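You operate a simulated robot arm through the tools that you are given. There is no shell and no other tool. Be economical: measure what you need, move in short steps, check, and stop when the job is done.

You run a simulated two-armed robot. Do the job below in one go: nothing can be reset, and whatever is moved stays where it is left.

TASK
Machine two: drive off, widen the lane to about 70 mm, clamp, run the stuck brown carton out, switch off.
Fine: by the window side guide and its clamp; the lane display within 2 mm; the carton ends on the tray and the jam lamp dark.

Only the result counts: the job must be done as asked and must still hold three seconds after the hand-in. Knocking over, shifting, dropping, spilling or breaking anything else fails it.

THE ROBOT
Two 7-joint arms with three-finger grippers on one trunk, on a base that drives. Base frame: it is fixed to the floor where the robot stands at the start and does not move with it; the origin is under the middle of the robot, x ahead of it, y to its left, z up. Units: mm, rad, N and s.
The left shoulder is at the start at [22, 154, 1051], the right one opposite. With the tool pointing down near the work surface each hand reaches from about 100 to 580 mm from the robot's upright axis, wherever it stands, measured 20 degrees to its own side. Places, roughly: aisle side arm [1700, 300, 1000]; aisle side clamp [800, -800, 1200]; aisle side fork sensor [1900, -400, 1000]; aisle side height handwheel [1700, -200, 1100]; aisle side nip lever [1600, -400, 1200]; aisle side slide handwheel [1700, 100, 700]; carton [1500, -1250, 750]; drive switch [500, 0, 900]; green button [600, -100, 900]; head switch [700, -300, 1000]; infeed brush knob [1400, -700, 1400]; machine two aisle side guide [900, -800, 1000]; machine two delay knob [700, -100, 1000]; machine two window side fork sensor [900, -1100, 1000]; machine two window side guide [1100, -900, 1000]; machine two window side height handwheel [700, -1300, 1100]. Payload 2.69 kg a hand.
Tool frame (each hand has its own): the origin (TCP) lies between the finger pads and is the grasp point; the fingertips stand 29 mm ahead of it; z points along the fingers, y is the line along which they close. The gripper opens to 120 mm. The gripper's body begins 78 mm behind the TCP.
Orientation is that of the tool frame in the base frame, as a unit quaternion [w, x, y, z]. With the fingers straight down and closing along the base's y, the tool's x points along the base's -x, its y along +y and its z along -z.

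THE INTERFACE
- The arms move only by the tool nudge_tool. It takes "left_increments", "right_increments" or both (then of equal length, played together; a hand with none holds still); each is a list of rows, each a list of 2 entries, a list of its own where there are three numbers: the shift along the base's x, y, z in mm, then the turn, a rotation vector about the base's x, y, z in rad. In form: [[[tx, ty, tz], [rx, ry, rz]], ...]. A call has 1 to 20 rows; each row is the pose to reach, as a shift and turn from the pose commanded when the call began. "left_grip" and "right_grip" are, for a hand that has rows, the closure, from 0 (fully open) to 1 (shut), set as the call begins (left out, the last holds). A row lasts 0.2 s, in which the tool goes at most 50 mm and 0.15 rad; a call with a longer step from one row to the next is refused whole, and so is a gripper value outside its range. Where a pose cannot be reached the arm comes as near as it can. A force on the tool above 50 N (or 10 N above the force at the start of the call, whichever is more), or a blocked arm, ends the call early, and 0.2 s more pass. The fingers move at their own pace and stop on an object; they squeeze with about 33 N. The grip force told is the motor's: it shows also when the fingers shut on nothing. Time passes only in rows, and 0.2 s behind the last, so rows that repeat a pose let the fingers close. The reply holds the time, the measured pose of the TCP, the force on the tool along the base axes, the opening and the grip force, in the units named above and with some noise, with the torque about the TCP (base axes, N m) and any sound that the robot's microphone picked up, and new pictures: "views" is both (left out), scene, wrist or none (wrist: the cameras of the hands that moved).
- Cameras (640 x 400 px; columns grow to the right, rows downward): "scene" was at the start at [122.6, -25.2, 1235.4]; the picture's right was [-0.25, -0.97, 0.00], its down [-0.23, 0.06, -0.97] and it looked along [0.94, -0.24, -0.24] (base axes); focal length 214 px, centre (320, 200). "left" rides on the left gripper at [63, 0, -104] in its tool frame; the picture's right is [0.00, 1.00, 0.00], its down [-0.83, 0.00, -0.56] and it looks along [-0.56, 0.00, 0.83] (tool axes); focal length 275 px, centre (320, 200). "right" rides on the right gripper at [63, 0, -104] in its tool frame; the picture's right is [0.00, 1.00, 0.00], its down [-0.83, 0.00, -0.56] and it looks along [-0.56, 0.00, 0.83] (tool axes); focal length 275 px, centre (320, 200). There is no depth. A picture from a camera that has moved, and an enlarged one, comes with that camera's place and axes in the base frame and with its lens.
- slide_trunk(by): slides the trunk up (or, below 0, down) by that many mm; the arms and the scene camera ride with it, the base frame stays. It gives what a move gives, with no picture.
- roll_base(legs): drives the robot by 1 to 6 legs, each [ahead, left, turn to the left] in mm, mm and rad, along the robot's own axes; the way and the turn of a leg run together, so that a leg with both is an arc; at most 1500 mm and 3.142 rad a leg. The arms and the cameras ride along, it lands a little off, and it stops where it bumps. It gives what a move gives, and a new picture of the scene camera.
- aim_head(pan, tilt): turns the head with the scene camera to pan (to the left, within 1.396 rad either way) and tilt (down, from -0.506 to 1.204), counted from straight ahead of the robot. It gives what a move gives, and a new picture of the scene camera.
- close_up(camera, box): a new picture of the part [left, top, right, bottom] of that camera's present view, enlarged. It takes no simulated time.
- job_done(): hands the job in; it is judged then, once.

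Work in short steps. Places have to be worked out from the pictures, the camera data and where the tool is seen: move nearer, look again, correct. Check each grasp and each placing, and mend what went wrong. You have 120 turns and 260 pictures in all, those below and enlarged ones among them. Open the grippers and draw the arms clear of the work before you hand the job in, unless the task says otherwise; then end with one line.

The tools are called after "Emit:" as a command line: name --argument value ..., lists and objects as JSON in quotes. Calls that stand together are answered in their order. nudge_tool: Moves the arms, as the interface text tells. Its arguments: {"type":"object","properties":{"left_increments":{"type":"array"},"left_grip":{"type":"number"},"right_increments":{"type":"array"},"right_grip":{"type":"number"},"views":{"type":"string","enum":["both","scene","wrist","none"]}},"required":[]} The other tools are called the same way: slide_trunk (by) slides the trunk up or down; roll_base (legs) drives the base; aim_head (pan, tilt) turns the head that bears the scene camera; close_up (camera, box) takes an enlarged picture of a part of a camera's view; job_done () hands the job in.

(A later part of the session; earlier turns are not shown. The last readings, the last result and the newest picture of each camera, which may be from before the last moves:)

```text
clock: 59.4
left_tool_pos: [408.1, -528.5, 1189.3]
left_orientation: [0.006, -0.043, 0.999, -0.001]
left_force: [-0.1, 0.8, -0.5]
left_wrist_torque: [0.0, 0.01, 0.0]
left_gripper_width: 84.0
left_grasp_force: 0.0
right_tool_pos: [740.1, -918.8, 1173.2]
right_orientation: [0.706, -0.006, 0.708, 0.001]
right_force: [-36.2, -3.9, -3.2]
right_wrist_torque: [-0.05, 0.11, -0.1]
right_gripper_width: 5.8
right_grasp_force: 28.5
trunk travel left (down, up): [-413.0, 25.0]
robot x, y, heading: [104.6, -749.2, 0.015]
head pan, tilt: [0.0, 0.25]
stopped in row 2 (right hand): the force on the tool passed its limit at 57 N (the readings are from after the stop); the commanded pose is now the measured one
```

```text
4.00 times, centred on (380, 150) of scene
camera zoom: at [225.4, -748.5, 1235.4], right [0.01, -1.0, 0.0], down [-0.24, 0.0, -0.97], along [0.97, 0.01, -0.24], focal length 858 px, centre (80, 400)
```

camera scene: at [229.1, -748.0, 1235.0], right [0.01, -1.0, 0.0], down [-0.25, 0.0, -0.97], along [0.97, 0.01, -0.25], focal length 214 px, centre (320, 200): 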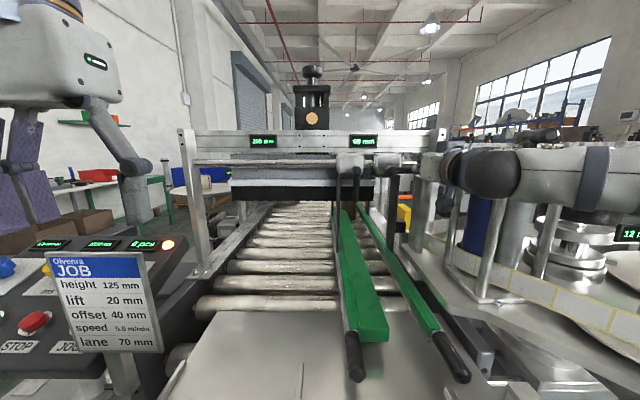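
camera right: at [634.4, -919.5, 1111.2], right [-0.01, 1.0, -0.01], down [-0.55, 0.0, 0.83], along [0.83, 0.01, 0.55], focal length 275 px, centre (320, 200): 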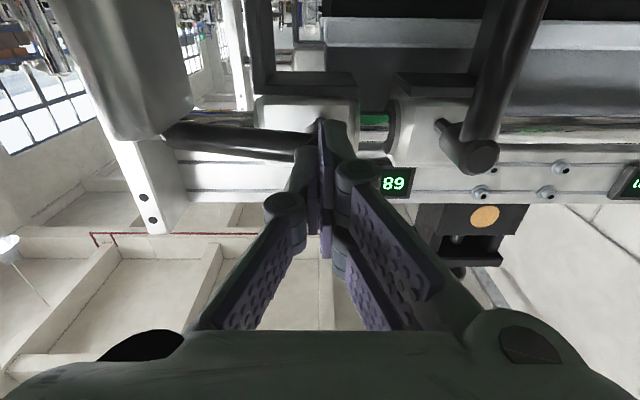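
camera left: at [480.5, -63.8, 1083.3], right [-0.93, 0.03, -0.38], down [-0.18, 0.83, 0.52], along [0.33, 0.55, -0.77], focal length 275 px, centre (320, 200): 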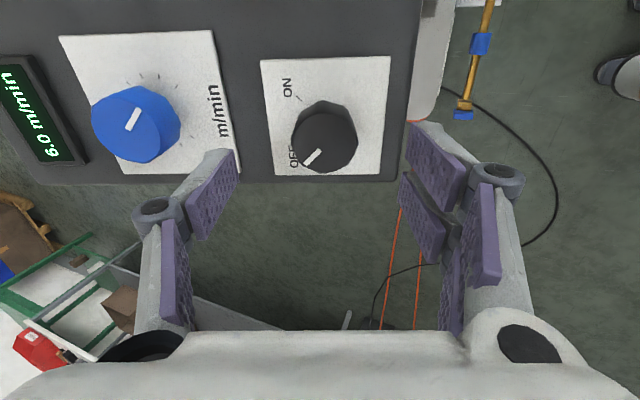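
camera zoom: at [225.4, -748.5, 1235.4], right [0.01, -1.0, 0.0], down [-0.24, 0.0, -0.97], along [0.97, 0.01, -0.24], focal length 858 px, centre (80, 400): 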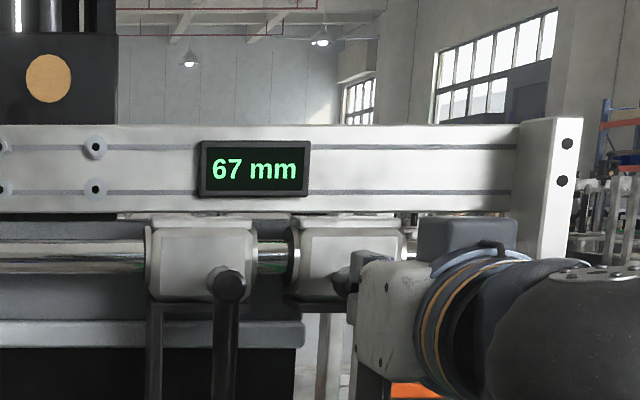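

Stiffer than expected; I drag now with only a light extra press.

Emit:
nudge_tool --right_increments '[[[2, 1, 0], [0, 0, 0]], [[2, 4, 0], [0, 0, 0]], [[2, 7, 0], [0, 0, 0]], [[2, 10, 0], [0, 0, 0]], [[2, 13, 0], [0, 0, 0]], [[2, 16, 0], [0, 0, 0]]]' --views "none"

Emit:
close_up --camera "scene" --box '[300, 100, 460, 200]'

```text
clock: 59.9
left_tool_pos: [408.1, -527.3, 1188.7]
left_orientation: [0.006, -0.042, 0.999, -0.001]
left_force: [-0.9, -0.9, 0.4]
left_wrist_torque: [0.02, -0.02, -0.02]
left_gripper_width: 84.0
left_grasp_force: 0.0
right_tool_pos: [740.8, -918.0, 1173.3]
right_orientation: [0.706, -0.007, 0.709, 0.002]
right_force: [-37.1, -5.8, -1.0]
right_wrist_torque: [0.0, 0.07, -0.13]
right_gripper_width: 6.1
right_grasp_force: 28.5
trunk travel left (down, up): [-413.0, 25.0]
robot x, y, heading: [105.0, -746.4, 0.016]
head pan, tilt: [0.0, 0.25]
stopped in row 2 (right hand): the force on the tool passed its limit at 51 N (the readings are from after the stop); the commanded pose is now the measured one
```

```text
4.00 times, centred on (380, 150) of scene
camera zoom: at [224.3, -748.6, 1235.4], right [0.01, -1.0, 0.0], down [-0.24, 0.0, -0.97], along [0.97, 0.01, -0.24], focal length 858 px, centre (80, 400)
```

zoom: 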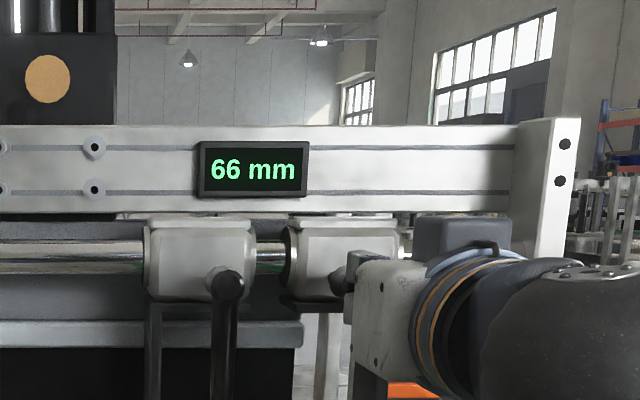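

It follows the hand (66 now). Drag on with slightly relieved pressure.

Emit:
nudge_tool --right_increments '[[[-1, 3, 0], [0, 0, 0]], [[-1, 6, 0], [0, 0, 0]], [[-1, 9, 0], [0, 0, 0]], [[-1, 12, 0], [0, 0, 0]], [[-1, 14, 0], [0, 0, 0]]]' --views "none"

Emit:
close_up --camera "scene" --box '[300, 100, 460, 200]'

```text
clock: 61.0
left_tool_pos: [407.6, -528.2, 1187.9]
left_orientation: [0.006, -0.043, 0.999, -0.002]
left_force: [0.0, -0.1, 0.2]
left_wrist_torque: [-0.03, 0.0, 0.0]
left_gripper_width: 84.1
left_grasp_force: 0.1
right_tool_pos: [738.9, -903.4, 1174.3]
right_orientation: [0.706, -0.006, 0.708, 0.002]
right_force: [-38.5, -6.0, 4.0]
right_wrist_torque: [-0.01, -0.06, -0.17]
right_gripper_width: 6.4
right_grasp_force: 28.3
trunk travel left (down, up): [-413.0, 25.0]
robot x, y, heading: [103.1, -749.5, 0.008]
head pan, tilt: [0.0, 0.25]
```

```text
4.00 times, centred on (380, 150) of scene
camera zoom: at [224.4, -748.5, 1235.4], right [0.01, -1.0, 0.0], down [-0.24, 0.0, -0.97], along [0.97, 0.01, -0.24], focal length 858 px, centre (80, 400)
```

zoom: 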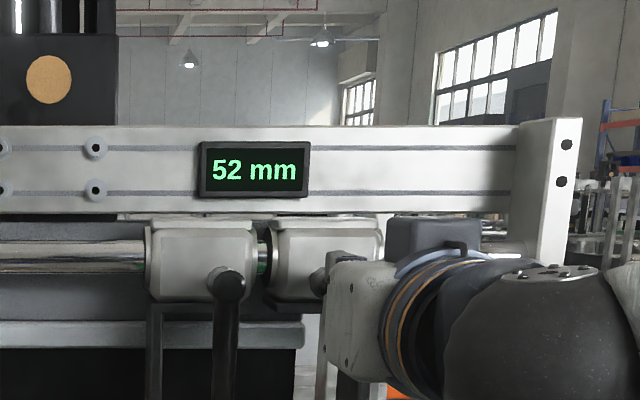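

Back at 52 mm. Now over the lever and push it down to about 0.6 rad from vertical.

Emit:
nudge_tool --right_increments '[[[-39, 0, 0], [0, 0, 0]], [[-39, -30, 25], [0, 0, 0]], [[-39, -63, 38], [0, 0, 0]], [[-10, -63, 38], [0, 0, 0]], [[14, -63, 38], [0, 0, 0]], [[14, -63, 28], [0, 0, 0]], [[14, -63, 18], [0, 0, 0]], [[14, -62, 8], [0, 0, 0]], [[14, -60, 0], [0, 0, 0]], [[14, -57, -8], [0, 0, 0]], [[14, -52, -15], [0, 0, 0]], [[14, -47, -20], [0, 0, 0]]]' --views "wrist"

Emit:
close_up --camera "scene" --box '[300, 100, 460, 200]'

```text
clock: 63.6
left_tool_pos: [413.7, -528.0, 1187.3]
left_orientation: [0.003, -0.043, 0.999, -0.001]
left_force: [-0.2, 0.1, -0.1]
left_wrist_torque: [0.02, 0.0, 0.04]
left_gripper_width: 83.9
left_grasp_force: 0.1
right_tool_pos: [760.1, -950.1, 1149.3]
right_orientation: [0.704, -0.005, 0.71, 0.001]
right_force: [0.1, -2.7, 2.7]
right_wrist_torque: [0.01, 0.0, -0.04]
right_gripper_width: 0.1
right_grasp_force: 28.7
trunk travel left (down, up): [-413.0, 25.0]
robot x, y, heading: [105.0, -749.3, 0.016]
head pan, tilt: [0.0, 0.25]
camera right: at [654.5, -949.6, 1088.4], right [-0.01, 1.0, -0.01], down [-0.55, 0.0, 0.84], along [0.84, 0.02, 0.55], focal length 275 px, centre (320, 200)
```

right: 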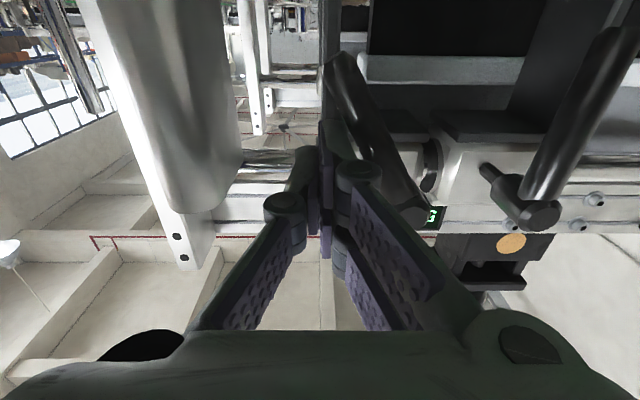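

```text
4.00 times, centred on (380, 150) of scene
camera zoom: at [230.4, -747.9, 1234.7], right [0.01, -1.0, 0.0], down [-0.25, 0.0, -0.97], along [0.97, 0.01, -0.25], focal length 858 px, centre (80, 400)
```

zoom: 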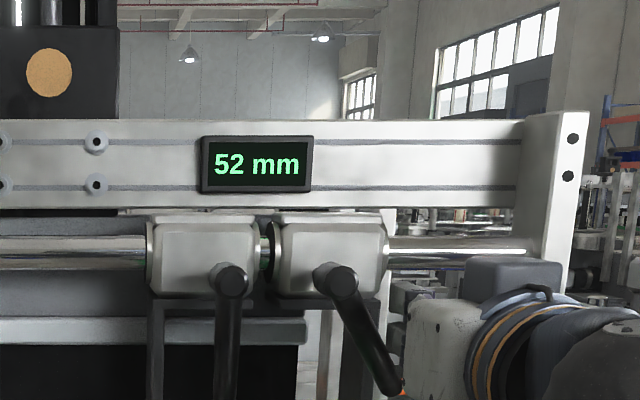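

Lever is at ~30° from vertical. Now go between the hubs again and see whether the guide still slides.

Emit:
nudge_tool --right_increments '[[[-5, -4, 0], [0, 0, 0]], [[-45, -4, 0], [0, 0, 0]], [[-75, 0, 10], [0, 0, 0]], [[-75, 45, 23], [0, 0, 0]], [[-75, 83, 23], [0, 0, 0]], [[-40, 83, 23], [0, 0, 0]], [[-5, 83, 23], [0, 0, 0]], [[-5, 73, 23], [0, 0, 0]], [[-5, 68, 23], [0, 0, 0]], [[-5, 64, 23], [0, 0, 0]], [[-5, 60, 23], [0, 0, 0]]]' --views "wrist"

Emit:
close_up --camera "scene" --box '[300, 100, 460, 200]'

```text
clock: 66.0
left_tool_pos: [414.6, -522.2, 1185.5]
left_orientation: [0.004, -0.042, 0.999, -0.003]
left_force: [0.4, 0.1, -0.4]
left_wrist_torque: [-0.01, 0.01, -0.01]
left_gripper_width: 84.0
left_grasp_force: 0.0
right_tool_pos: [754.9, -878.6, 1173.8]
right_orientation: [0.703, -0.014, 0.711, 0.004]
right_force: [2.8, 27.2, 1.9]
right_wrist_torque: [-0.02, -0.06, 0.59]
right_gripper_width: 0.0
right_grasp_force: 28.3
trunk travel left (down, up): [-413.0, 25.0]
robot x, y, heading: [103.2, -746.2, 0.014]
head pan, tilt: [0.0, 0.25]
camera right: at [649.4, -882.4, 1111.6], right [-0.02, 1.0, -0.02], down [-0.55, 0.0, 0.84], along [0.84, 0.03, 0.55], focal length 275 px, centre (320, 200)
```

right: 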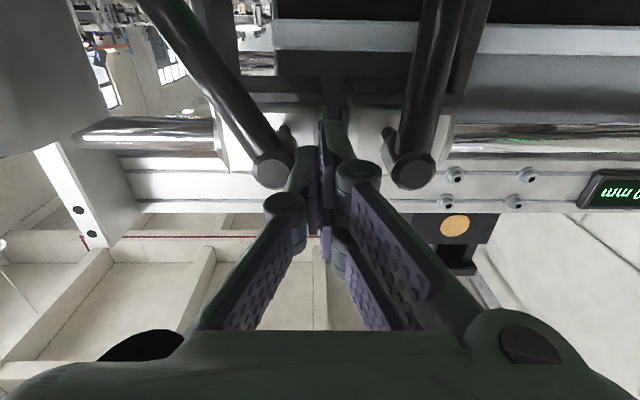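

```text
4.00 times, centred on (380, 150) of scene
camera zoom: at [231.0, -743.0, 1234.6], right [0.01, -1.0, 0.0], down [-0.25, -0.01, -0.97], along [0.97, 0.01, -0.25], focal length 858 px, centre (80, 400)
```

zoom: 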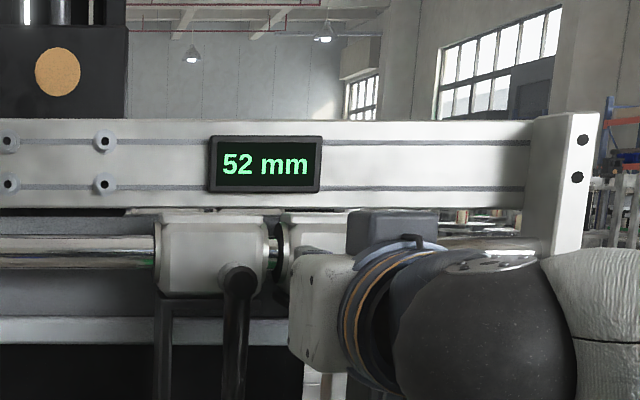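

Still clamped at ~0.6 rad (27 N didn't move it). I need the lever a bit more open, ~0.8 rad; push it up slightly from below its aisle side.

Emit:
nudge_tool --right_increments '[[[0, 12, 0], [0, 0, 0]], [[-40, 15, 0], [0, 0, 0]], [[-75, 15, 0], [0, 0, 0]], [[-75, 0, -35], [0, 0, 0]], [[-75, -13, -74], [0, 0, 0]], [[-40, -13, -74], [0, 0, 0]], [[0, -13, -74], [0, 0, 0]], [[0, -24, -71], [0, 0, 0]], [[0, -30, -69], [0, 0, 0]], [[0, -35, -66], [0, 0, 0]]]' --views "wrist"

Emit:
close_up --camera "scene" --box '[300, 100, 460, 200]'

```text
clock: 68.2
left_tool_pos: [414.3, -527.7, 1186.5]
left_orientation: [0.004, -0.043, 0.999, -0.001]
left_force: [-0.2, -0.4, -0.3]
left_wrist_torque: [-0.01, 0.0, 0.0]
left_gripper_width: 84.0
left_grasp_force: 0.0
right_tool_pos: [699.5, -900.4, 1103.4]
right_orientation: [0.703, -0.006, 0.711, 0.001]
right_force: [0.2, -0.3, -0.5]
right_wrist_torque: [-0.02, -0.01, -0.02]
right_gripper_width: 0.2
right_grasp_force: 28.7
right hand out of reach, approached as far as the arm can: row 5, 6, 7, 8, 9, 10
trunk travel left (down, up): [-413.0, 25.0]
robot x, y, heading: [108.4, -749.6, 0.009]
head pan, tilt: [0.0, 0.25]
camera right: at [594.7, -900.6, 1042.4], right [-0.01, 1.0, -0.01], down [-0.55, 0.0, 0.84], along [0.84, 0.02, 0.55], focal length 275 px, centre (320, 200)
```

right: 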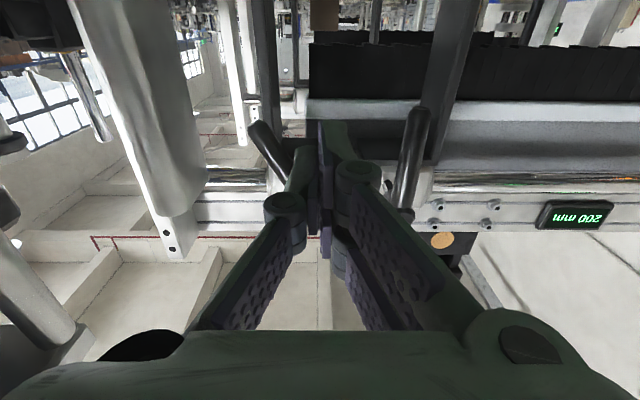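

```text
4.00 times, centred on (380, 150) of scene
camera zoom: at [230.7, -747.7, 1234.6], right [0.01, -1.0, 0.0], down [-0.25, 0.0, -0.97], along [0.97, 0.01, -0.25], focal length 858 px, centre (80, 400)
```

zoom: 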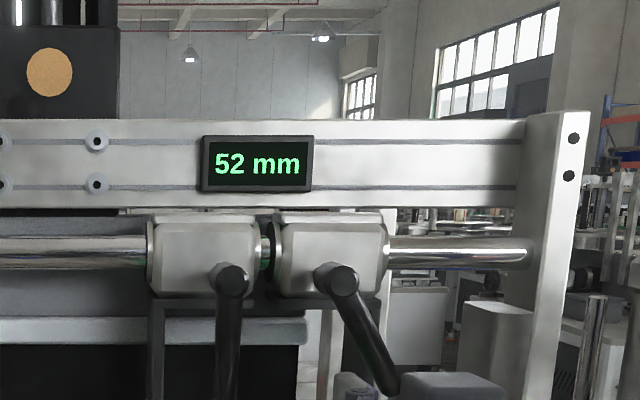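

The arm stopped short at [699,-900,1103]; continue inserting from here, then push.

Emit:
nudge_tool --right_increments '[[[25, -2, -3], [0, 0, 0]], [[56, -2, -3], [0, 0, 0]], [[56, -12, -1], [0, 0, 0]], [[56, -19, 1], [0, 0, 0]], [[56, -25, 4], [0, 0, 0]]]' --views "wrist"

Emit:
close_up --camera "scene" --box '[300, 100, 460, 200]'

```text
clock: 68.9
left_tool_pos: [412.3, -529.1, 1187.2]
left_orientation: [0.004, -0.042, 0.999, -0.002]
left_force: [0.6, 0.2, -0.4]
left_wrist_torque: [0.04, 0.02, 0.0]
left_gripper_width: 84.1
left_grasp_force: 0.0
right_tool_pos: [743.8, -923.8, 1125.0]
right_orientation: [0.701, -0.009, 0.713, 0.008]
right_force: [-24.7, -5.9, -0.6]
right_wrist_torque: [0.28, -0.26, -0.14]
right_gripper_width: 6.0
right_grasp_force: 28.3
right hand out of reach, approached as far as the arm can: row 1, 2, 3
trunk travel left (down, up): [-413.0, 25.0]
robot x, y, heading: [102.7, -747.4, 0.011]
head pan, tilt: [0.0, 0.25]
stopped in row 3 (right hand): the force on the tool passed its limit at 150 N (the readings are from after the stop); the commanded pose is now the measured one
camera right: at [638.1, -925.0, 1064.0], right [-0.03, 1.0, -0.01], down [-0.54, -0.01, 0.84], along [0.84, 0.03, 0.54], focal length 275 px, centre (320, 200)
```

right: 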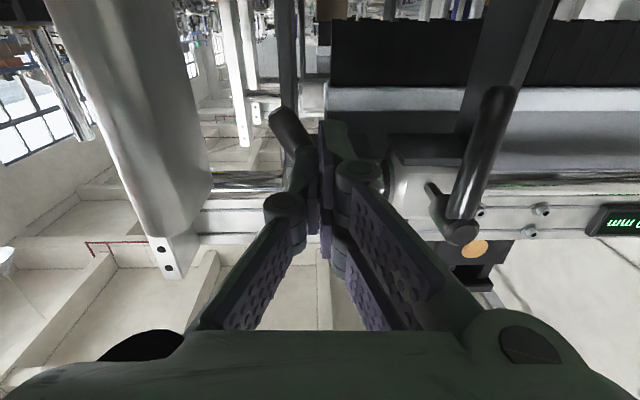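

```text
4.00 times, centred on (380, 150) of scene
camera zoom: at [226.7, -749.0, 1235.2], right [0.01, -1.0, 0.0], down [-0.24, 0.0, -0.97], along [0.97, 0.01, -0.24], focal length 858 px, centre (80, 400)
```

zoom: 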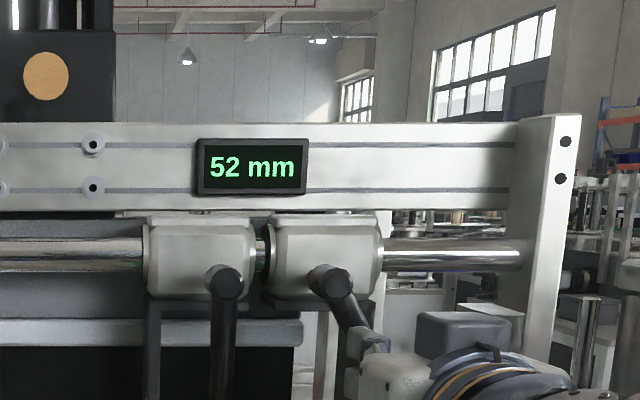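

The arm's joint limits mislead it at this low height. I back off and lower the trunk 60 mm so the hand works higher relative to the shoulder.

Emit:
nudge_tool --right_increments '[[[-20, 0, 5], [0, 0, 0]], [[-50, 5, 15], [0, 0, 0]], [[-60, 10, 40], [0, 0, 0]], [[-60, 15, 60], [0, 0, 0]]]' --views "none"

Emit:
slide_trunk --by -70

Emit:
nudge_tool --right_increments '[[[0, 0, 0], [0, 0, 0]]]'

```text
clock: 69.9
left_tool_pos: [413.9, -526.9, 1186.8]
left_orientation: [0.002, -0.043, 0.999, -0.002]
left_force: [0.7, 0.3, -0.3]
left_wrist_torque: [0.0, -0.01, 0.02]
left_gripper_width: 84.2
left_grasp_force: 0.1
right_tool_pos: [687.8, -906.6, 1181.9]
right_orientation: [0.7, -0.012, 0.714, 0.009]
right_force: [0.0, -0.5, 0.2]
right_wrist_torque: [0.01, 0.0, -0.03]
right_gripper_width: 0.0
right_grasp_force: 28.7
trunk travel left (down, up): [-413.0, 25.0]
robot x, y, heading: [106.3, -751.0, 0.01]
head pan, tilt: [0.0, 0.25]
```

```text
clock: 71.0
left_tool_pos: [464.5, -525.9, 1043.4]
left_orientation: [-0.098, -0.043, 0.994, 0.001]
left_force: [-0.3, -0.3, 0.0]
left_wrist_torque: [0.05, -0.01, 0.0]
left_gripper_width: 83.9
left_grasp_force: 0.0
right_tool_pos: [686.9, -906.8, 1112.8]
right_orientation: [0.7, -0.013, 0.714, 0.01]
right_force: [-0.4, 0.2, -0.4]
right_wrist_torque: [0.0, 0.0, -0.04]
right_gripper_width: 0.1
right_grasp_force: 28.6
trunk travel left (down, up): [-343.0, 95.0]
robot x, y, heading: [103.2, -749.2, 0.012]
head pan, tilt: [0.0, 0.25]
```

```text
clock: 71.4
left_tool_pos: [465.4, -526.7, 1043.0]
left_orientation: [-0.099, -0.043, 0.994, 0.001]
left_force: [-0.2, 0.0, -0.6]
left_wrist_torque: [0.03, 0.01, -0.02]
left_gripper_width: 84.0
left_grasp_force: 0.1
right_tool_pos: [687.6, -905.4, 1111.3]
right_orientation: [0.7, -0.011, 0.714, 0.008]
right_force: [-0.3, -0.8, -0.2]
right_wrist_torque: [-0.02, 0.0, -0.02]
right_gripper_width: 0.0
right_grasp_force: 28.8
trunk travel left (down, up): [-343.0, 95.0]
robot x, y, heading: [103.4, -746.2, 0.009]
head pan, tilt: [0.0, 0.25]
camera scene: at [277.7, -747.1, 1151.3], right [0.01, -1.0, 0.0], down [-0.25, 0.0, -0.97], along [0.97, 0.01, -0.25], focal length 214 px, centre (320, 200)
camera right: at [582.1, -908.4, 1051.5], right [-0.03, 1.0, -0.01], down [-0.54, -0.01, 0.84], along [0.84, 0.03, 0.54], focal length 275 px, centre (320, 200)
```

scene: 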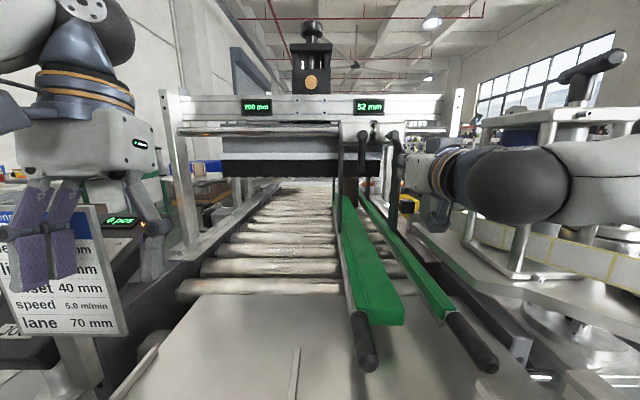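
right: 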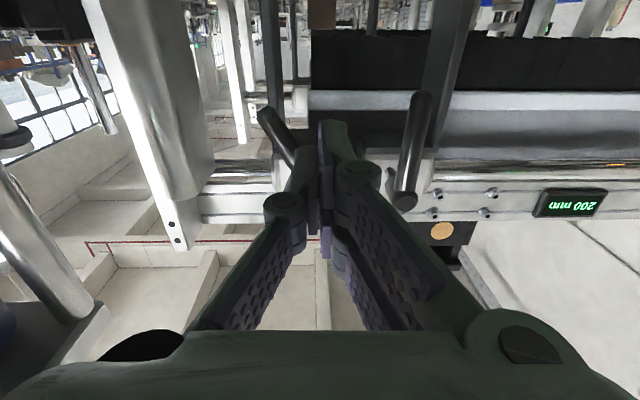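

Right hand dropped as expected; the left hand swung close to the job card, so I lift it away, and insert the right hand beneath the lever's aisle side.

Emit:
nudge_tool --left_increments '[[[-15, 0, 20], [0, 0, 0]], [[-30, 0, 45], [0, 0, 0]], [[-45, 0, 70], [0, 0, 0]], [[-50, 0, 80], [0, 0, 0]]]' --right_increments '[[[0, 2, -6], [0, 0, 0]], [[0, 2, -12], [0, 0, 0]], [[30, 2, -13], [0, 0, 0]], [[66, 2, -13], [0, 0, 0]]]' --views "wrist"

```text
clock: 72.4
left_tool_pos: [424.7, -562.4, 1055.8]
left_orientation: [-0.1, -0.043, 0.994, 0.001]
left_force: [0.3, 0.2, -0.4]
left_wrist_torque: [0.04, 0.02, 0.0]
left_gripper_width: 83.9
left_grasp_force: 0.1
left hand out of reach, approached as far as the arm can: row 1, 2, 3, 4
right_tool_pos: [754.1, -905.6, 1098.4]
right_orientation: [0.7, -0.011, 0.714, 0.009]
right_force: [0.2, 0.0, 0.7]
right_wrist_torque: [0.02, -0.02, 0.01]
right_gripper_width: 0.0
right_grasp_force: 28.0
trunk travel left (down, up): [-343.0, 95.0]
robot x, y, heading: [104.1, -751.7, 0.015]
head pan, tilt: [0.0, 0.25]
camera right: at [648.5, -907.8, 1037.2], right [-0.03, 1.0, -0.01], down [-0.54, -0.01, 0.84], along [0.84, 0.03, 0.54], focal length 275 px, centre (320, 200)
camera left: at [383.2, -565.4, 1170.8], right [-0.08, 1.0, 0.01], down [0.92, 0.07, 0.38], along [0.38, 0.04, -0.93], focal length 275 px, centre (320, 200)
```

right: 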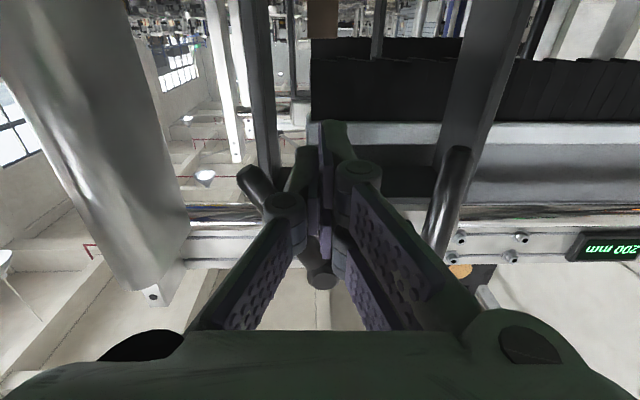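
left: 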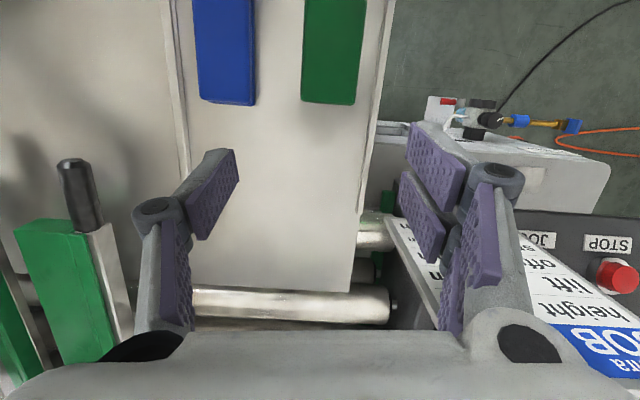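

Inserted properly. Push the lever up a little in small steps to ~0.8 rad.

Emit:
nudge_tool --right_increments '[[[0, -5, 0], [0, 0, 0]], [[0, -9, 1], [0, 0, 0]], [[0, -13, 3], [0, 0, 0]], [[0, -17, 5], [0, 0, 0]], [[0, -21, 8], [0, 0, 0]], [[0, -21, 8], [0, 0, 0]]]' --views "wrist"

Emit:
close_up --camera "scene" --box '[320, 80, 480, 180]'

```text
clock: 73.8
left_tool_pos: [424.6, -561.6, 1056.0]
left_orientation: [-0.1, -0.043, 0.994, 0.001]
left_force: [0.5, 0.0, 0.3]
left_wrist_torque: [-0.01, 0.0, 0.0]
left_gripper_width: 84.0
left_grasp_force: 0.1
right_tool_pos: [754.3, -926.1, 1105.8]
right_orientation: [0.699, -0.011, 0.715, 0.008]
right_force: [0.3, 1.5, -1.7]
right_wrist_torque: [0.02, 0.06, 0.01]
right_gripper_width: 0.0
right_grasp_force: 28.8
trunk travel left (down, up): [-343.0, 95.0]
robot x, y, heading: [107.1, -745.4, 0.015]
head pan, tilt: [0.0, 0.25]
camera right: at [648.2, -927.1, 1045.4], right [-0.03, 1.0, -0.01], down [-0.54, -0.01, 0.84], along [0.84, 0.03, 0.54], focal length 275 px, centre (320, 200)
```

right: 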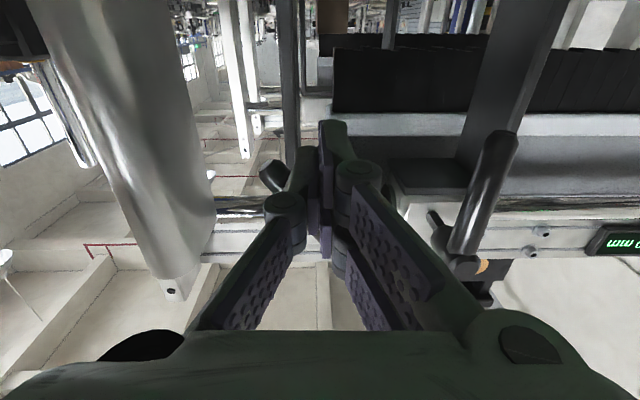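

```text
4.00 times, centred on (400, 130) of scene
camera zoom: at [277.9, -747.0, 1151.3], right [0.01, -1.0, 0.0], down [-0.25, 0.0, -0.97], along [0.97, 0.01, -0.25], focal length 858 px, centre (0, 480)
```

zoom: 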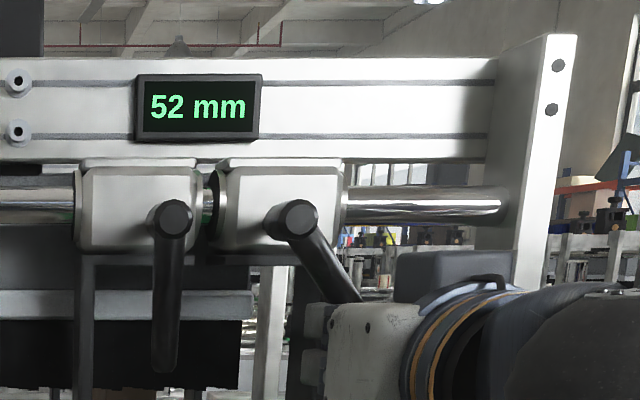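

Lever ~0.65 rad. A bit more.

Emit:
nudge_tool --right_increments '[[[0, -3, 2], [0, 0, 0]], [[0, -5, 5], [0, 0, 0]], [[0, -7, 8], [0, 0, 0]], [[0, -7, 8], [0, 0, 0]]]' --views "none"

Emit:
close_up --camera "scene" --box '[320, 80, 480, 180]'

```text
clock: 74.8
left_tool_pos: [424.7, -560.7, 1055.9]
left_orientation: [-0.1, -0.044, 0.994, 0.0]
left_force: [0.4, 0.8, 0.8]
left_wrist_torque: [0.04, -0.03, 0.0]
left_gripper_width: 83.9
left_grasp_force: 0.0
right_tool_pos: [752.9, -931.5, 1114.6]
right_orientation: [0.699, -0.012, 0.715, 0.009]
right_force: [-0.3, 0.5, -3.0]
right_wrist_torque: [0.0, 0.07, -0.03]
right_gripper_width: 0.0
right_grasp_force: 28.8
trunk travel left (down, up): [-343.0, 95.0]
robot x, y, heading: [103.7, -744.3, 0.013]
head pan, tilt: [0.0, 0.25]
```

```text
4.00 times, centred on (400, 130) of scene
camera zoom: at [278.0, -747.0, 1151.3], right [0.01, -1.0, 0.0], down [-0.25, 0.0, -0.97], along [0.97, 0.01, -0.25], focal length 858 px, centre (0, 480)
```

zoom: 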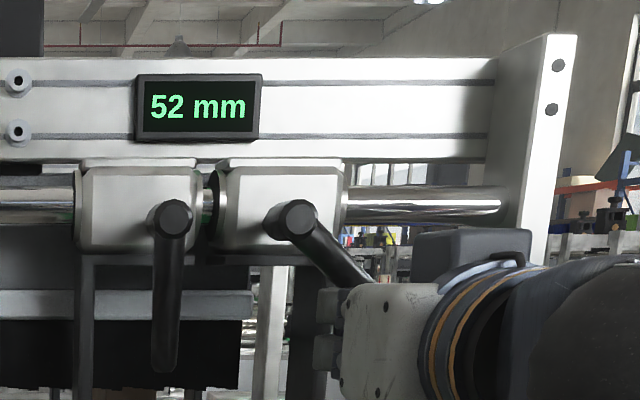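

Lever ~0.83 rad. Now try the slide via the hub.

Emit:
nudge_tool --right_increments '[[[0, 4, -6], [0, 0, 0]], [[-40, 8, -6], [0, 0, 0]], [[-70, 10, 0], [0, 0, 0]], [[-70, 38, 30], [0, 0, 0]], [[-70, 64, 57], [0, 0, 0]], [[-35, 64, 57], [0, 0, 0]], [[2, 64, 57], [0, 0, 0]], [[2, 54, 57], [0, 0, 0]], [[2, 50, 57], [0, 0, 0]], [[2, 46, 57], [0, 0, 0]], [[2, 42, 57], [0, 0, 0]]]' --views "wrist"

Emit:
close_up --camera "scene" --box '[320, 80, 480, 180]'

```text
clock: 77.2
left_tool_pos: [423.0, -560.4, 1055.7]
left_orientation: [-0.099, -0.043, 0.994, 0.001]
left_force: [0.5, 0.0, 1.5]
left_wrist_torque: [0.02, -0.02, 0.0]
left_gripper_width: 83.7
left_grasp_force: 0.0
right_tool_pos: [756.0, -888.9, 1172.2]
right_orientation: [0.7, -0.012, 0.714, 0.008]
right_force: [0.0, 5.9, 3.0]
right_wrist_torque: [-0.04, -0.05, 0.11]
right_gripper_width: 0.1
right_grasp_force: 28.5
trunk travel left (down, up): [-343.0, 95.0]
robot x, y, heading: [106.7, -746.4, 0.008]
head pan, tilt: [0.0, 0.25]
camera right: at [650.1, -891.9, 1111.8], right [-0.03, 1.0, -0.01], down [-0.54, -0.01, 0.84], along [0.84, 0.03, 0.54], focal length 275 px, centre (320, 200)
```

right: 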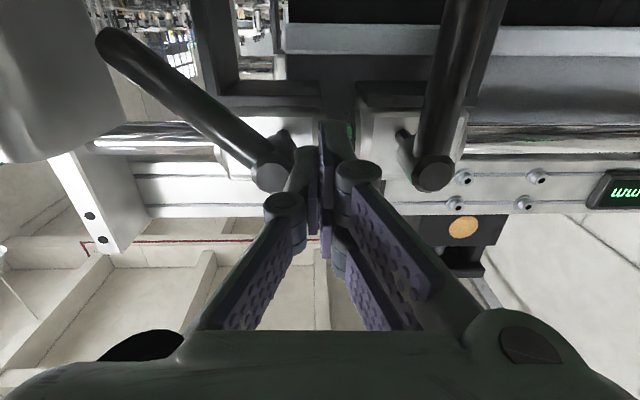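

```text
4.00 times, centred on (400, 130) of scene
camera zoom: at [277.7, -746.2, 1151.3], right [0.01, -1.0, 0.0], down [-0.25, 0.0, -0.97], along [0.97, 0.01, -0.25], focal length 858 px, centre (0, 480)
```

zoom: 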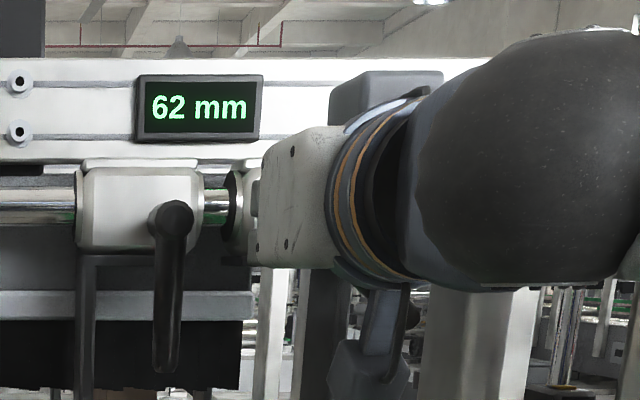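

Loose and sliding at 62 mm with the lever part down. Push ~8.5 mm more, slowly.

Emit:
nudge_tool --right_increments '[[[0, -3, 0], [0, 0, 0]], [[0, -6, 0], [0, 0, 0]], [[0, -8.5, 0], [0, 0, 0]], [[0, -8.5, 0], [0, 0, 0]]]' --views "wrist"

Emit:
close_up --camera "scene" --box '[320, 80, 480, 180]'

```text
clock: 78.2
left_tool_pos: [423.0, -559.4, 1055.5]
left_orientation: [-0.099, -0.043, 0.994, 0.001]
left_force: [0.2, -0.3, 0.5]
left_wrist_torque: [-0.04, 0.02, -0.05]
left_gripper_width: 84.1
left_grasp_force: 0.1
right_tool_pos: [756.3, -898.0, 1171.6]
right_orientation: [0.699, -0.011, 0.715, 0.008]
right_force: [0.8, 5.7, 1.8]
right_wrist_torque: [-0.02, -0.07, 0.13]
right_gripper_width: 0.0
right_grasp_force: 28.8
trunk travel left (down, up): [-343.0, 95.0]
robot x, y, heading: [109.6, -750.0, 0.011]
head pan, tilt: [0.0, 0.25]
camera right: at [649.9, -900.4, 1111.5], right [-0.03, 1.0, -0.01], down [-0.54, -0.01, 0.84], along [0.84, 0.03, 0.54], focal length 275 px, centre (320, 200)
```

right: 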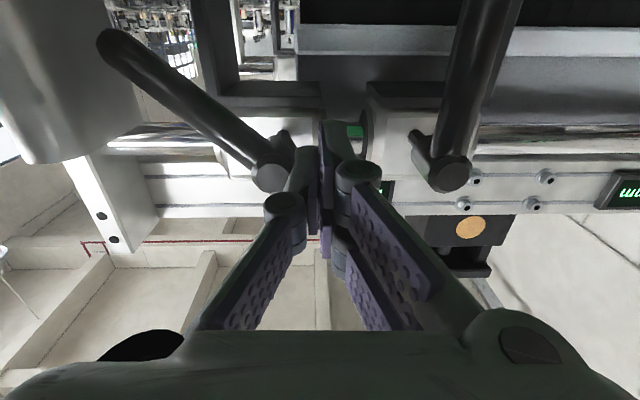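

```text
4.00 times, centred on (400, 130) of scene
camera zoom: at [277.7, -746.3, 1151.3], right [0.01, -1.0, 0.0], down [-0.25, 0.0, -0.97], along [0.97, 0.01, -0.25], focal length 858 px, centre (0, 480)
```

zoom: 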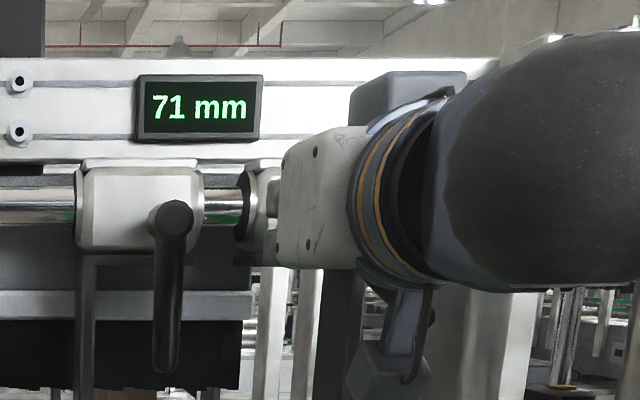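

71 mm – good bias. Now retract, come in above/outside the lever near the hub, and turn it down to vertical to clamp.

Emit:
nudge_tool --right_increments '[[[0, 4, 0], [0, 0, 0]], [[-40, 6, 0], [0, 0, 0]], [[-68, 0, 4], [0, 0, 0]], [[-68, -35, 10], [0, 0, 0]], [[-68, -63, 14], [0, 0, 0]], [[-35, -63, 14], [0, 0, 0]], [[-1, -63, 14], [0, 0, 0]], [[-1, -63, 4], [0, 0, 0]], [[-1, -60, -2], [0, 0, 0]], [[-1, -57, -8], [0, 0, 0]], [[-1, -53, -14], [0, 0, 0]], [[-1, -49, -20], [0, 0, 0]], [[-1, -45, -26], [0, 0, 0]], [[-1, -41, -32], [0, 0, 0]]]' --views "wrist"

Emit:
close_up --camera "scene" --box '[320, 80, 480, 180]'

```text
clock: 81.2
left_tool_pos: [423.0, -561.5, 1056.3]
left_orientation: [-0.1, -0.043, 0.994, 0.0]
left_force: [0.9, 0.2, -0.1]
left_wrist_torque: [-0.01, 0.0, -0.02]
left_gripper_width: 84.1
left_grasp_force: 0.1
right_tool_pos: [754.7, -940.6, 1139.9]
right_orientation: [0.699, -0.012, 0.715, 0.009]
right_force: [-1.6, -6.9, 3.9]
right_wrist_torque: [-0.08, -0.04, -0.14]
right_gripper_width: 0.0
right_grasp_force: 28.2
trunk travel left (down, up): [-343.0, 95.0]
robot x, y, heading: [105.1, -747.1, 0.014]
head pan, tilt: [0.0, 0.25]
camera right: at [649.0, -943.2, 1079.5], right [-0.03, 1.0, -0.01], down [-0.54, -0.01, 0.84], along [0.84, 0.03, 0.54], focal length 275 px, centre (320, 200)
```

right: 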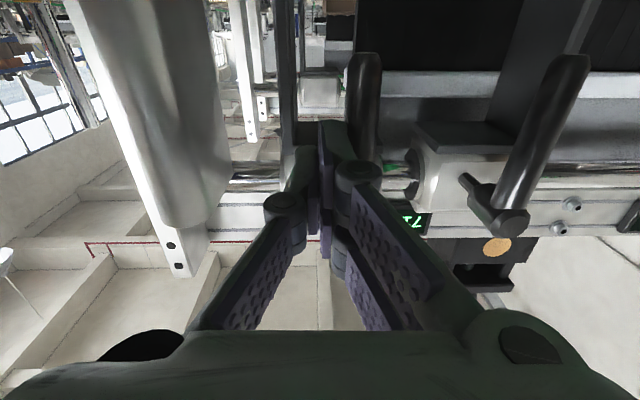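

```text
4.00 times, centred on (400, 130) of scene
camera zoom: at [277.2, -747.9, 1151.4], right [0.01, -1.0, 0.0], down [-0.25, 0.0, -0.97], along [0.97, 0.01, -0.25], focal length 858 px, centre (0, 480)
```

zoom: 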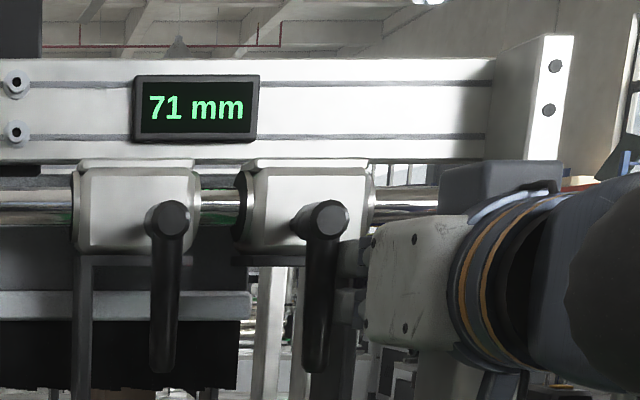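

Lever vertical, display 71 mm (within 2). A small extra nudge to seat it, then withdraw and verify.

Emit:
nudge_tool --right_increments '[[[0, 2, -6], [0, 0, 0]], [[0, 4, -10], [0, 0, 0]], [[0, 6, -10], [0, 0, 0]], [[0, -4, -10], [0, 0, 0]], [[-40, -4, -6], [0, 0, 0]], [[-65, -4, 0], [0, 0, 0]]]' --views "wrist"

Emit:
close_up --camera "scene" --box '[320, 80, 480, 180]'

Emit:
close_up --camera "scene" --box '[200, 160, 500, 360]'

```text
clock: 82.6
left_tool_pos: [424.6, -559.2, 1056.3]
left_orientation: [-0.1, -0.043, 0.994, -0.001]
left_force: [-0.5, -0.3, 0.4]
left_wrist_torque: [-0.01, -0.02, 0.03]
left_gripper_width: 84.1
left_grasp_force: 0.1
right_tool_pos: [688.8, -943.5, 1139.1]
right_orientation: [0.699, -0.013, 0.715, 0.009]
right_force: [-0.4, -0.1, 0.3]
right_wrist_torque: [-0.01, 0.01, 0.0]
right_gripper_width: 0.0
right_grasp_force: 28.7
trunk travel left (down, up): [-343.0, 95.0]
robot x, y, heading: [105.2, -746.6, 0.015]
head pan, tilt: [0.0, 0.25]
camera right: at [583.6, -945.2, 1080.1], right [-0.03, 1.0, -0.01], down [-0.54, -0.01, 0.84], along [0.84, 0.03, 0.54], focal length 275 px, centre (320, 200)
```

right: 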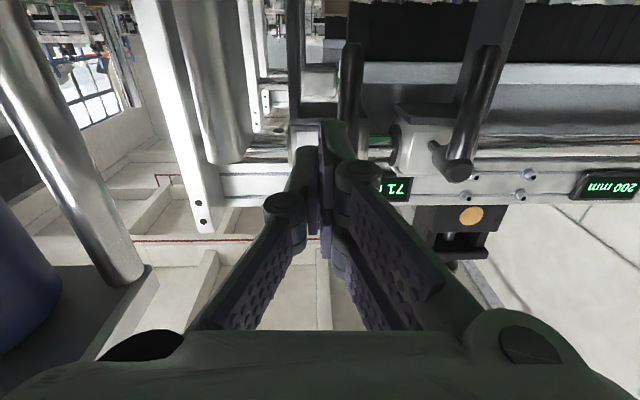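

```text
4.00 times, centred on (400, 130) of scene
camera zoom: at [277.6, -746.8, 1151.3], right [0.01, -1.0, 0.0], down [-0.25, 0.0, -0.97], along [0.97, 0.01, -0.25], focal length 858 px, centre (0, 480)
```

zoom: 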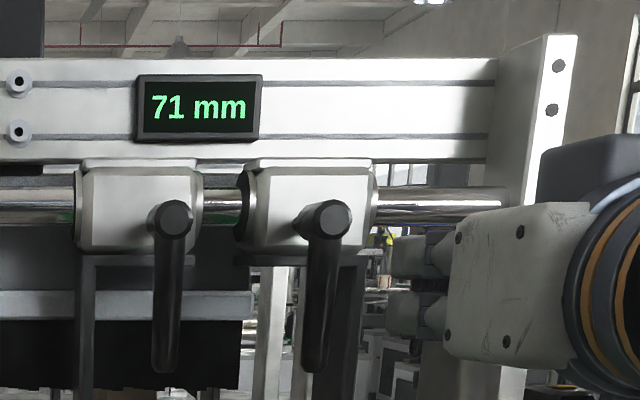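

```text
2.00 times, centred on (350, 260) of scene
camera zoom: at [277.6, -746.8, 1151.3], right [0.01, -1.0, 0.0], down [-0.25, 0.0, -0.97], along [0.97, 0.01, -0.25], focal length 429 px, centre (260, 80)
```

zoom: 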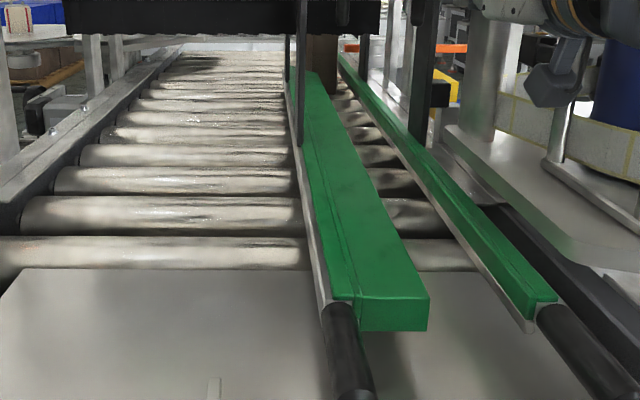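

Clamped at 71 mm. Raise the trunk, back away, then stow the right arm.

Emit:
nudge_tool --right_increments '[[[-20, 5, 20], [0, 0, 0]], [[-40, 10, 40], [0, 0, 0]]]' --right_grip 0.3 --views "none"

Emit:
slide_trunk --by 70

Emit:
roll_base --legs '[[-340, 0, 0]]'

```text
clock: 83.2
left_tool_pos: [423.5, -560.4, 1055.1]
left_orientation: [-0.099, -0.043, 0.994, 0.0]
left_force: [0.3, 0.4, -0.2]
left_wrist_torque: [0.01, 0.03, 0.03]
left_gripper_width: 84.1
left_grasp_force: 0.0
right_tool_pos: [650.2, -935.3, 1180.4]
right_orientation: [0.699, -0.012, 0.715, 0.008]
right_force: [-0.5, 0.7, 0.0]
right_wrist_torque: [0.03, -0.03, 0.04]
right_gripper_width: 84.2
right_grasp_force: 0.0
trunk travel left (down, up): [-343.0, 95.0]
robot x, y, heading: [104.3, -746.0, 0.016]
head pan, tilt: [0.0, 0.25]
```

```text
clock: 84.3
left_tool_pos: [423.0, -559.8, 1126.4]
left_orientation: [-0.101, -0.042, 0.994, 0.001]
left_force: [0.7, 0.9, -0.2]
left_wrist_torque: [-0.01, 0.0, 0.01]
left_gripper_width: 84.0
left_grasp_force: 0.1
right_tool_pos: [652.3, -933.8, 1249.2]
right_orientation: [0.698, -0.011, 0.716, 0.009]
right_force: [0.3, -0.2, 0.2]
right_wrist_torque: [-0.03, -0.07, -0.05]
right_gripper_width: 83.9
right_grasp_force: 0.2
trunk travel left (down, up): [-413.0, 25.0]
robot x, y, heading: [104.4, -746.3, 0.014]
head pan, tilt: [0.0, 0.25]
```

```text
clock: 86.5
left_tool_pos: [85.3, -564.2, 1126.7]
left_orientation: [-0.099, -0.042, 0.994, 0.0]
left_force: [-0.5, 0.2, 0.4]
left_wrist_torque: [-0.01, -0.04, -0.01]
left_gripper_width: 84.0
left_grasp_force: 0.1
right_tool_pos: [312.1, -938.7, 1248.5]
right_orientation: [0.7, -0.011, 0.714, 0.009]
right_force: [-0.1, -0.9, 0.7]
right_wrist_torque: [0.04, 0.0, 0.0]
right_gripper_width: 84.1
right_grasp_force: 0.0
trunk travel left (down, up): [-413.0, 25.0]
robot x, y, heading: [-232.1, -750.6, 0.013]
head pan, tilt: [0.0, 0.25]
camera scene: at [-107.1, -751.7, 1234.7], right [0.01, -1.0, 0.0], down [-0.25, 0.0, -0.97], along [0.97, 0.01, -0.25], focal length 214 px, centre (320, 200)
```

scene: 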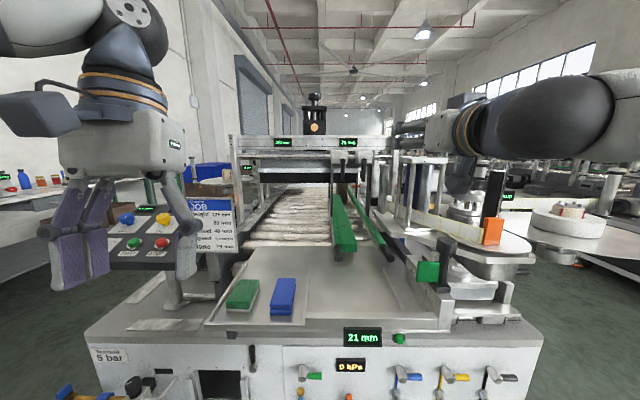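

The lower tray display, 0 mm earlier, now reads 21 mm. Check what changed.

Emit:
close_up --camera "scene" --box '[300, 220, 560, 390]'

Emit:
close_up --camera "scene" --box '[220, 125, 400, 240]'

```text
2.35 times, centred on (430, 305) of scene
camera zoom: at [-107.1, -751.7, 1234.7], right [0.01, -1.0, 0.0], down [-0.25, 0.0, -0.97], along [0.97, 0.01, -0.25], focal length 505 px, centre (61, -47)
```

zoom: 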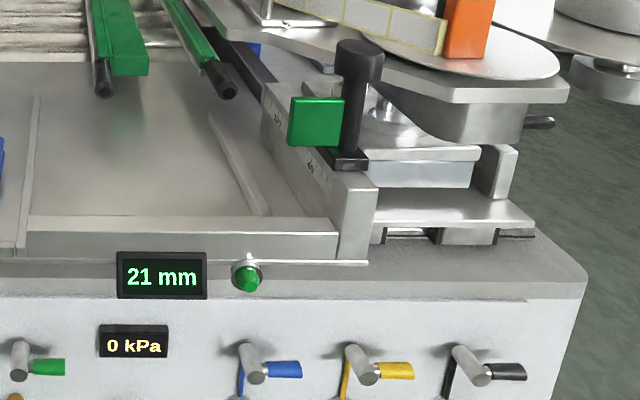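

```text
3.48 times, centred on (310, 182) of scene
camera zoom: at [-107.1, -751.7, 1234.7], right [0.01, -1.0, 0.0], down [-0.25, 0.0, -0.97], along [0.97, 0.01, -0.25], focal length 746 px, centre (355, 261)
```

zoom: 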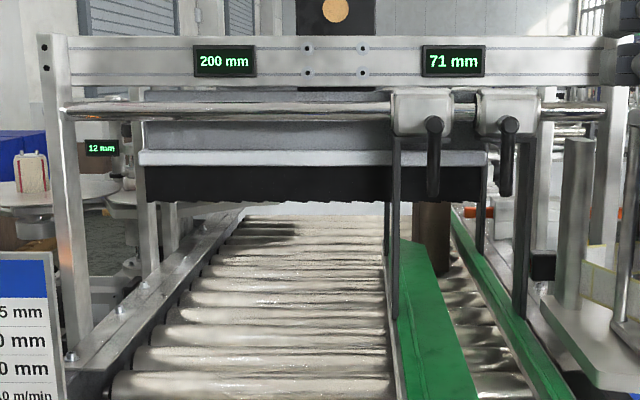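

My right arm evidently nudged the black gauge post with the green flag (slid 21 mm along its ruler). It must go back to 0. I drive 80 mm closer and bring the right hand, pointing down, above that post (≈[344,-1035], top z≈1028).

Emit:
roll_base --legs '[[80, 0, 0]]'

Emit:
nudge_tool --right_increments '[[[0, -5, 0], [0, 0.13, 0]], [[-5, -10, 0], [0, 0.26, 0]], [[-10, -18, 0], [0, 0.39, 0]], [[-15, -26, 0], [0, 0.52, 0]], [[-20, -34, -5], [0, 0.65, 0]], [[-25, -42, -15], [0, 0.78, 0]], [[-30, -50, -25], [0, 0.91, 0]], [[-35, -58, -40], [0, 1.04, 0]], [[-40, -66, -55], [0, 1.17, 0]], [[-44, -74, -70], [0, 1.3, 0]], [[-48, -82, -85], [0, 1.43, 0]], [[-48, -90, -100], [0, 1.57, 0]], [[-48, -96, -118], [0, 1.57, 0]]]' --right_grip 0.2

```text
clock: 87.6
left_tool_pos: [166.3, -562.3, 1127.3]
left_orientation: [-0.101, -0.043, 0.994, 0.001]
left_force: [1.3, -0.3, -1.0]
left_wrist_torque: [0.0, 0.08, -0.01]
left_gripper_width: 84.0
left_grasp_force: 0.1
right_tool_pos: [394.2, -937.1, 1249.8]
right_orientation: [0.699, -0.011, 0.715, 0.009]
right_force: [0.3, -0.8, -0.1]
right_wrist_torque: [0.01, -0.01, 0.0]
right_gripper_width: 84.1
right_grasp_force: 0.0
trunk travel left (down, up): [-413.0, 25.0]
robot x, y, heading: [-152.1, -754.0, 0.006]
head pan, tilt: [0.0, 0.25]
camera scene: at [-25.5, -750.7, 1234.6], right [0.01, -1.0, 0.0], down [-0.25, 0.0, -0.97], along [0.97, 0.01, -0.25], focal length 214 px, centre (320, 200)
```

scene: 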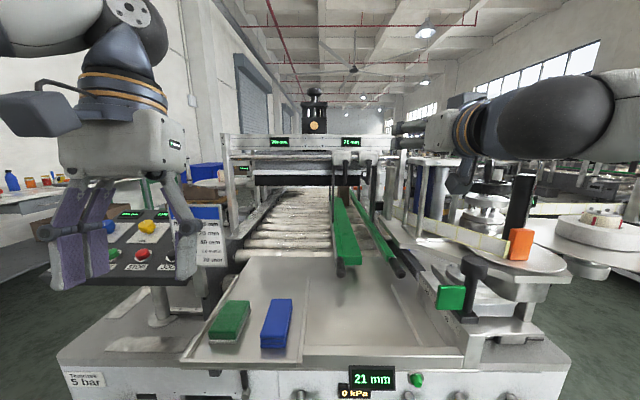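

```text
clock: 90.4
left_tool_pos: [167.6, -562.9, 1126.5]
left_orientation: [-0.101, -0.043, 0.994, 0.0]
left_force: [0.1, 0.4, 0.0]
left_wrist_torque: [-0.01, 0.02, 0.0]
left_gripper_width: 84.1
left_grasp_force: 0.0
right_tool_pos: [340.1, -1029.1, 1136.1]
right_orientation: [0.012, -0.002, 1.0, 0.013]
right_force: [-0.3, -0.1, -0.4]
right_wrist_torque: [0.01, -0.02, -0.02]
right_gripper_width: 96.0
right_grasp_force: 0.0
right hand out of reach, approached as far as the arm can: row 12, 13
trunk travel left (down, up): [-413.0, 25.0]
robot x, y, heading: [-154.9, -751.3, 0.009]
head pan, tilt: [0.0, 0.25]
camera scene: at [-25.6, -750.5, 1234.5], right [0.01, -1.0, 0.0], down [-0.25, 0.0, -0.97], along [0.97, 0.01, -0.25], focal length 214 px, centre (320, 200)
camera right: at [273.6, -1030.8, 1239.0], right [-0.01, 1.0, 0.03], down [0.82, -0.01, 0.58], along [0.58, 0.03, -0.82], focal length 275 px, centre (320, 200)
```

scene: 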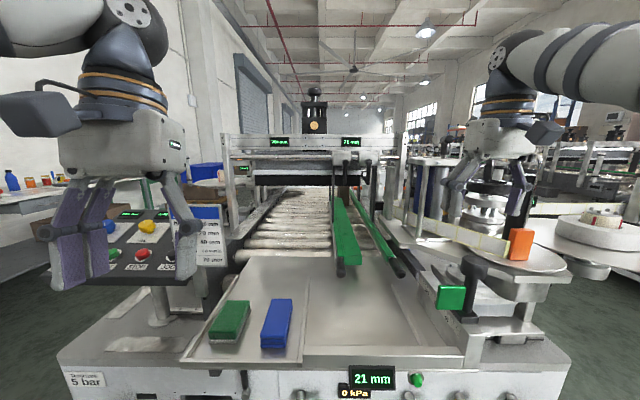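
right: 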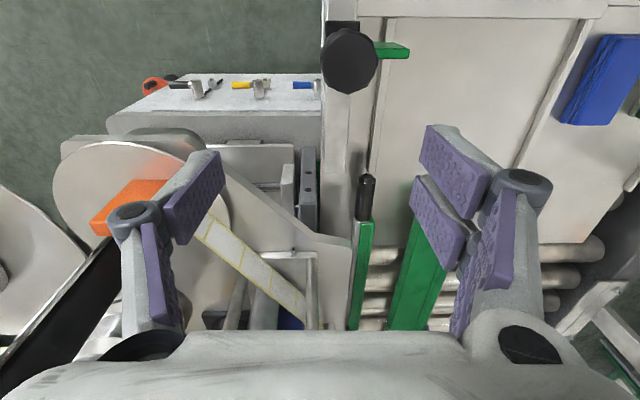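

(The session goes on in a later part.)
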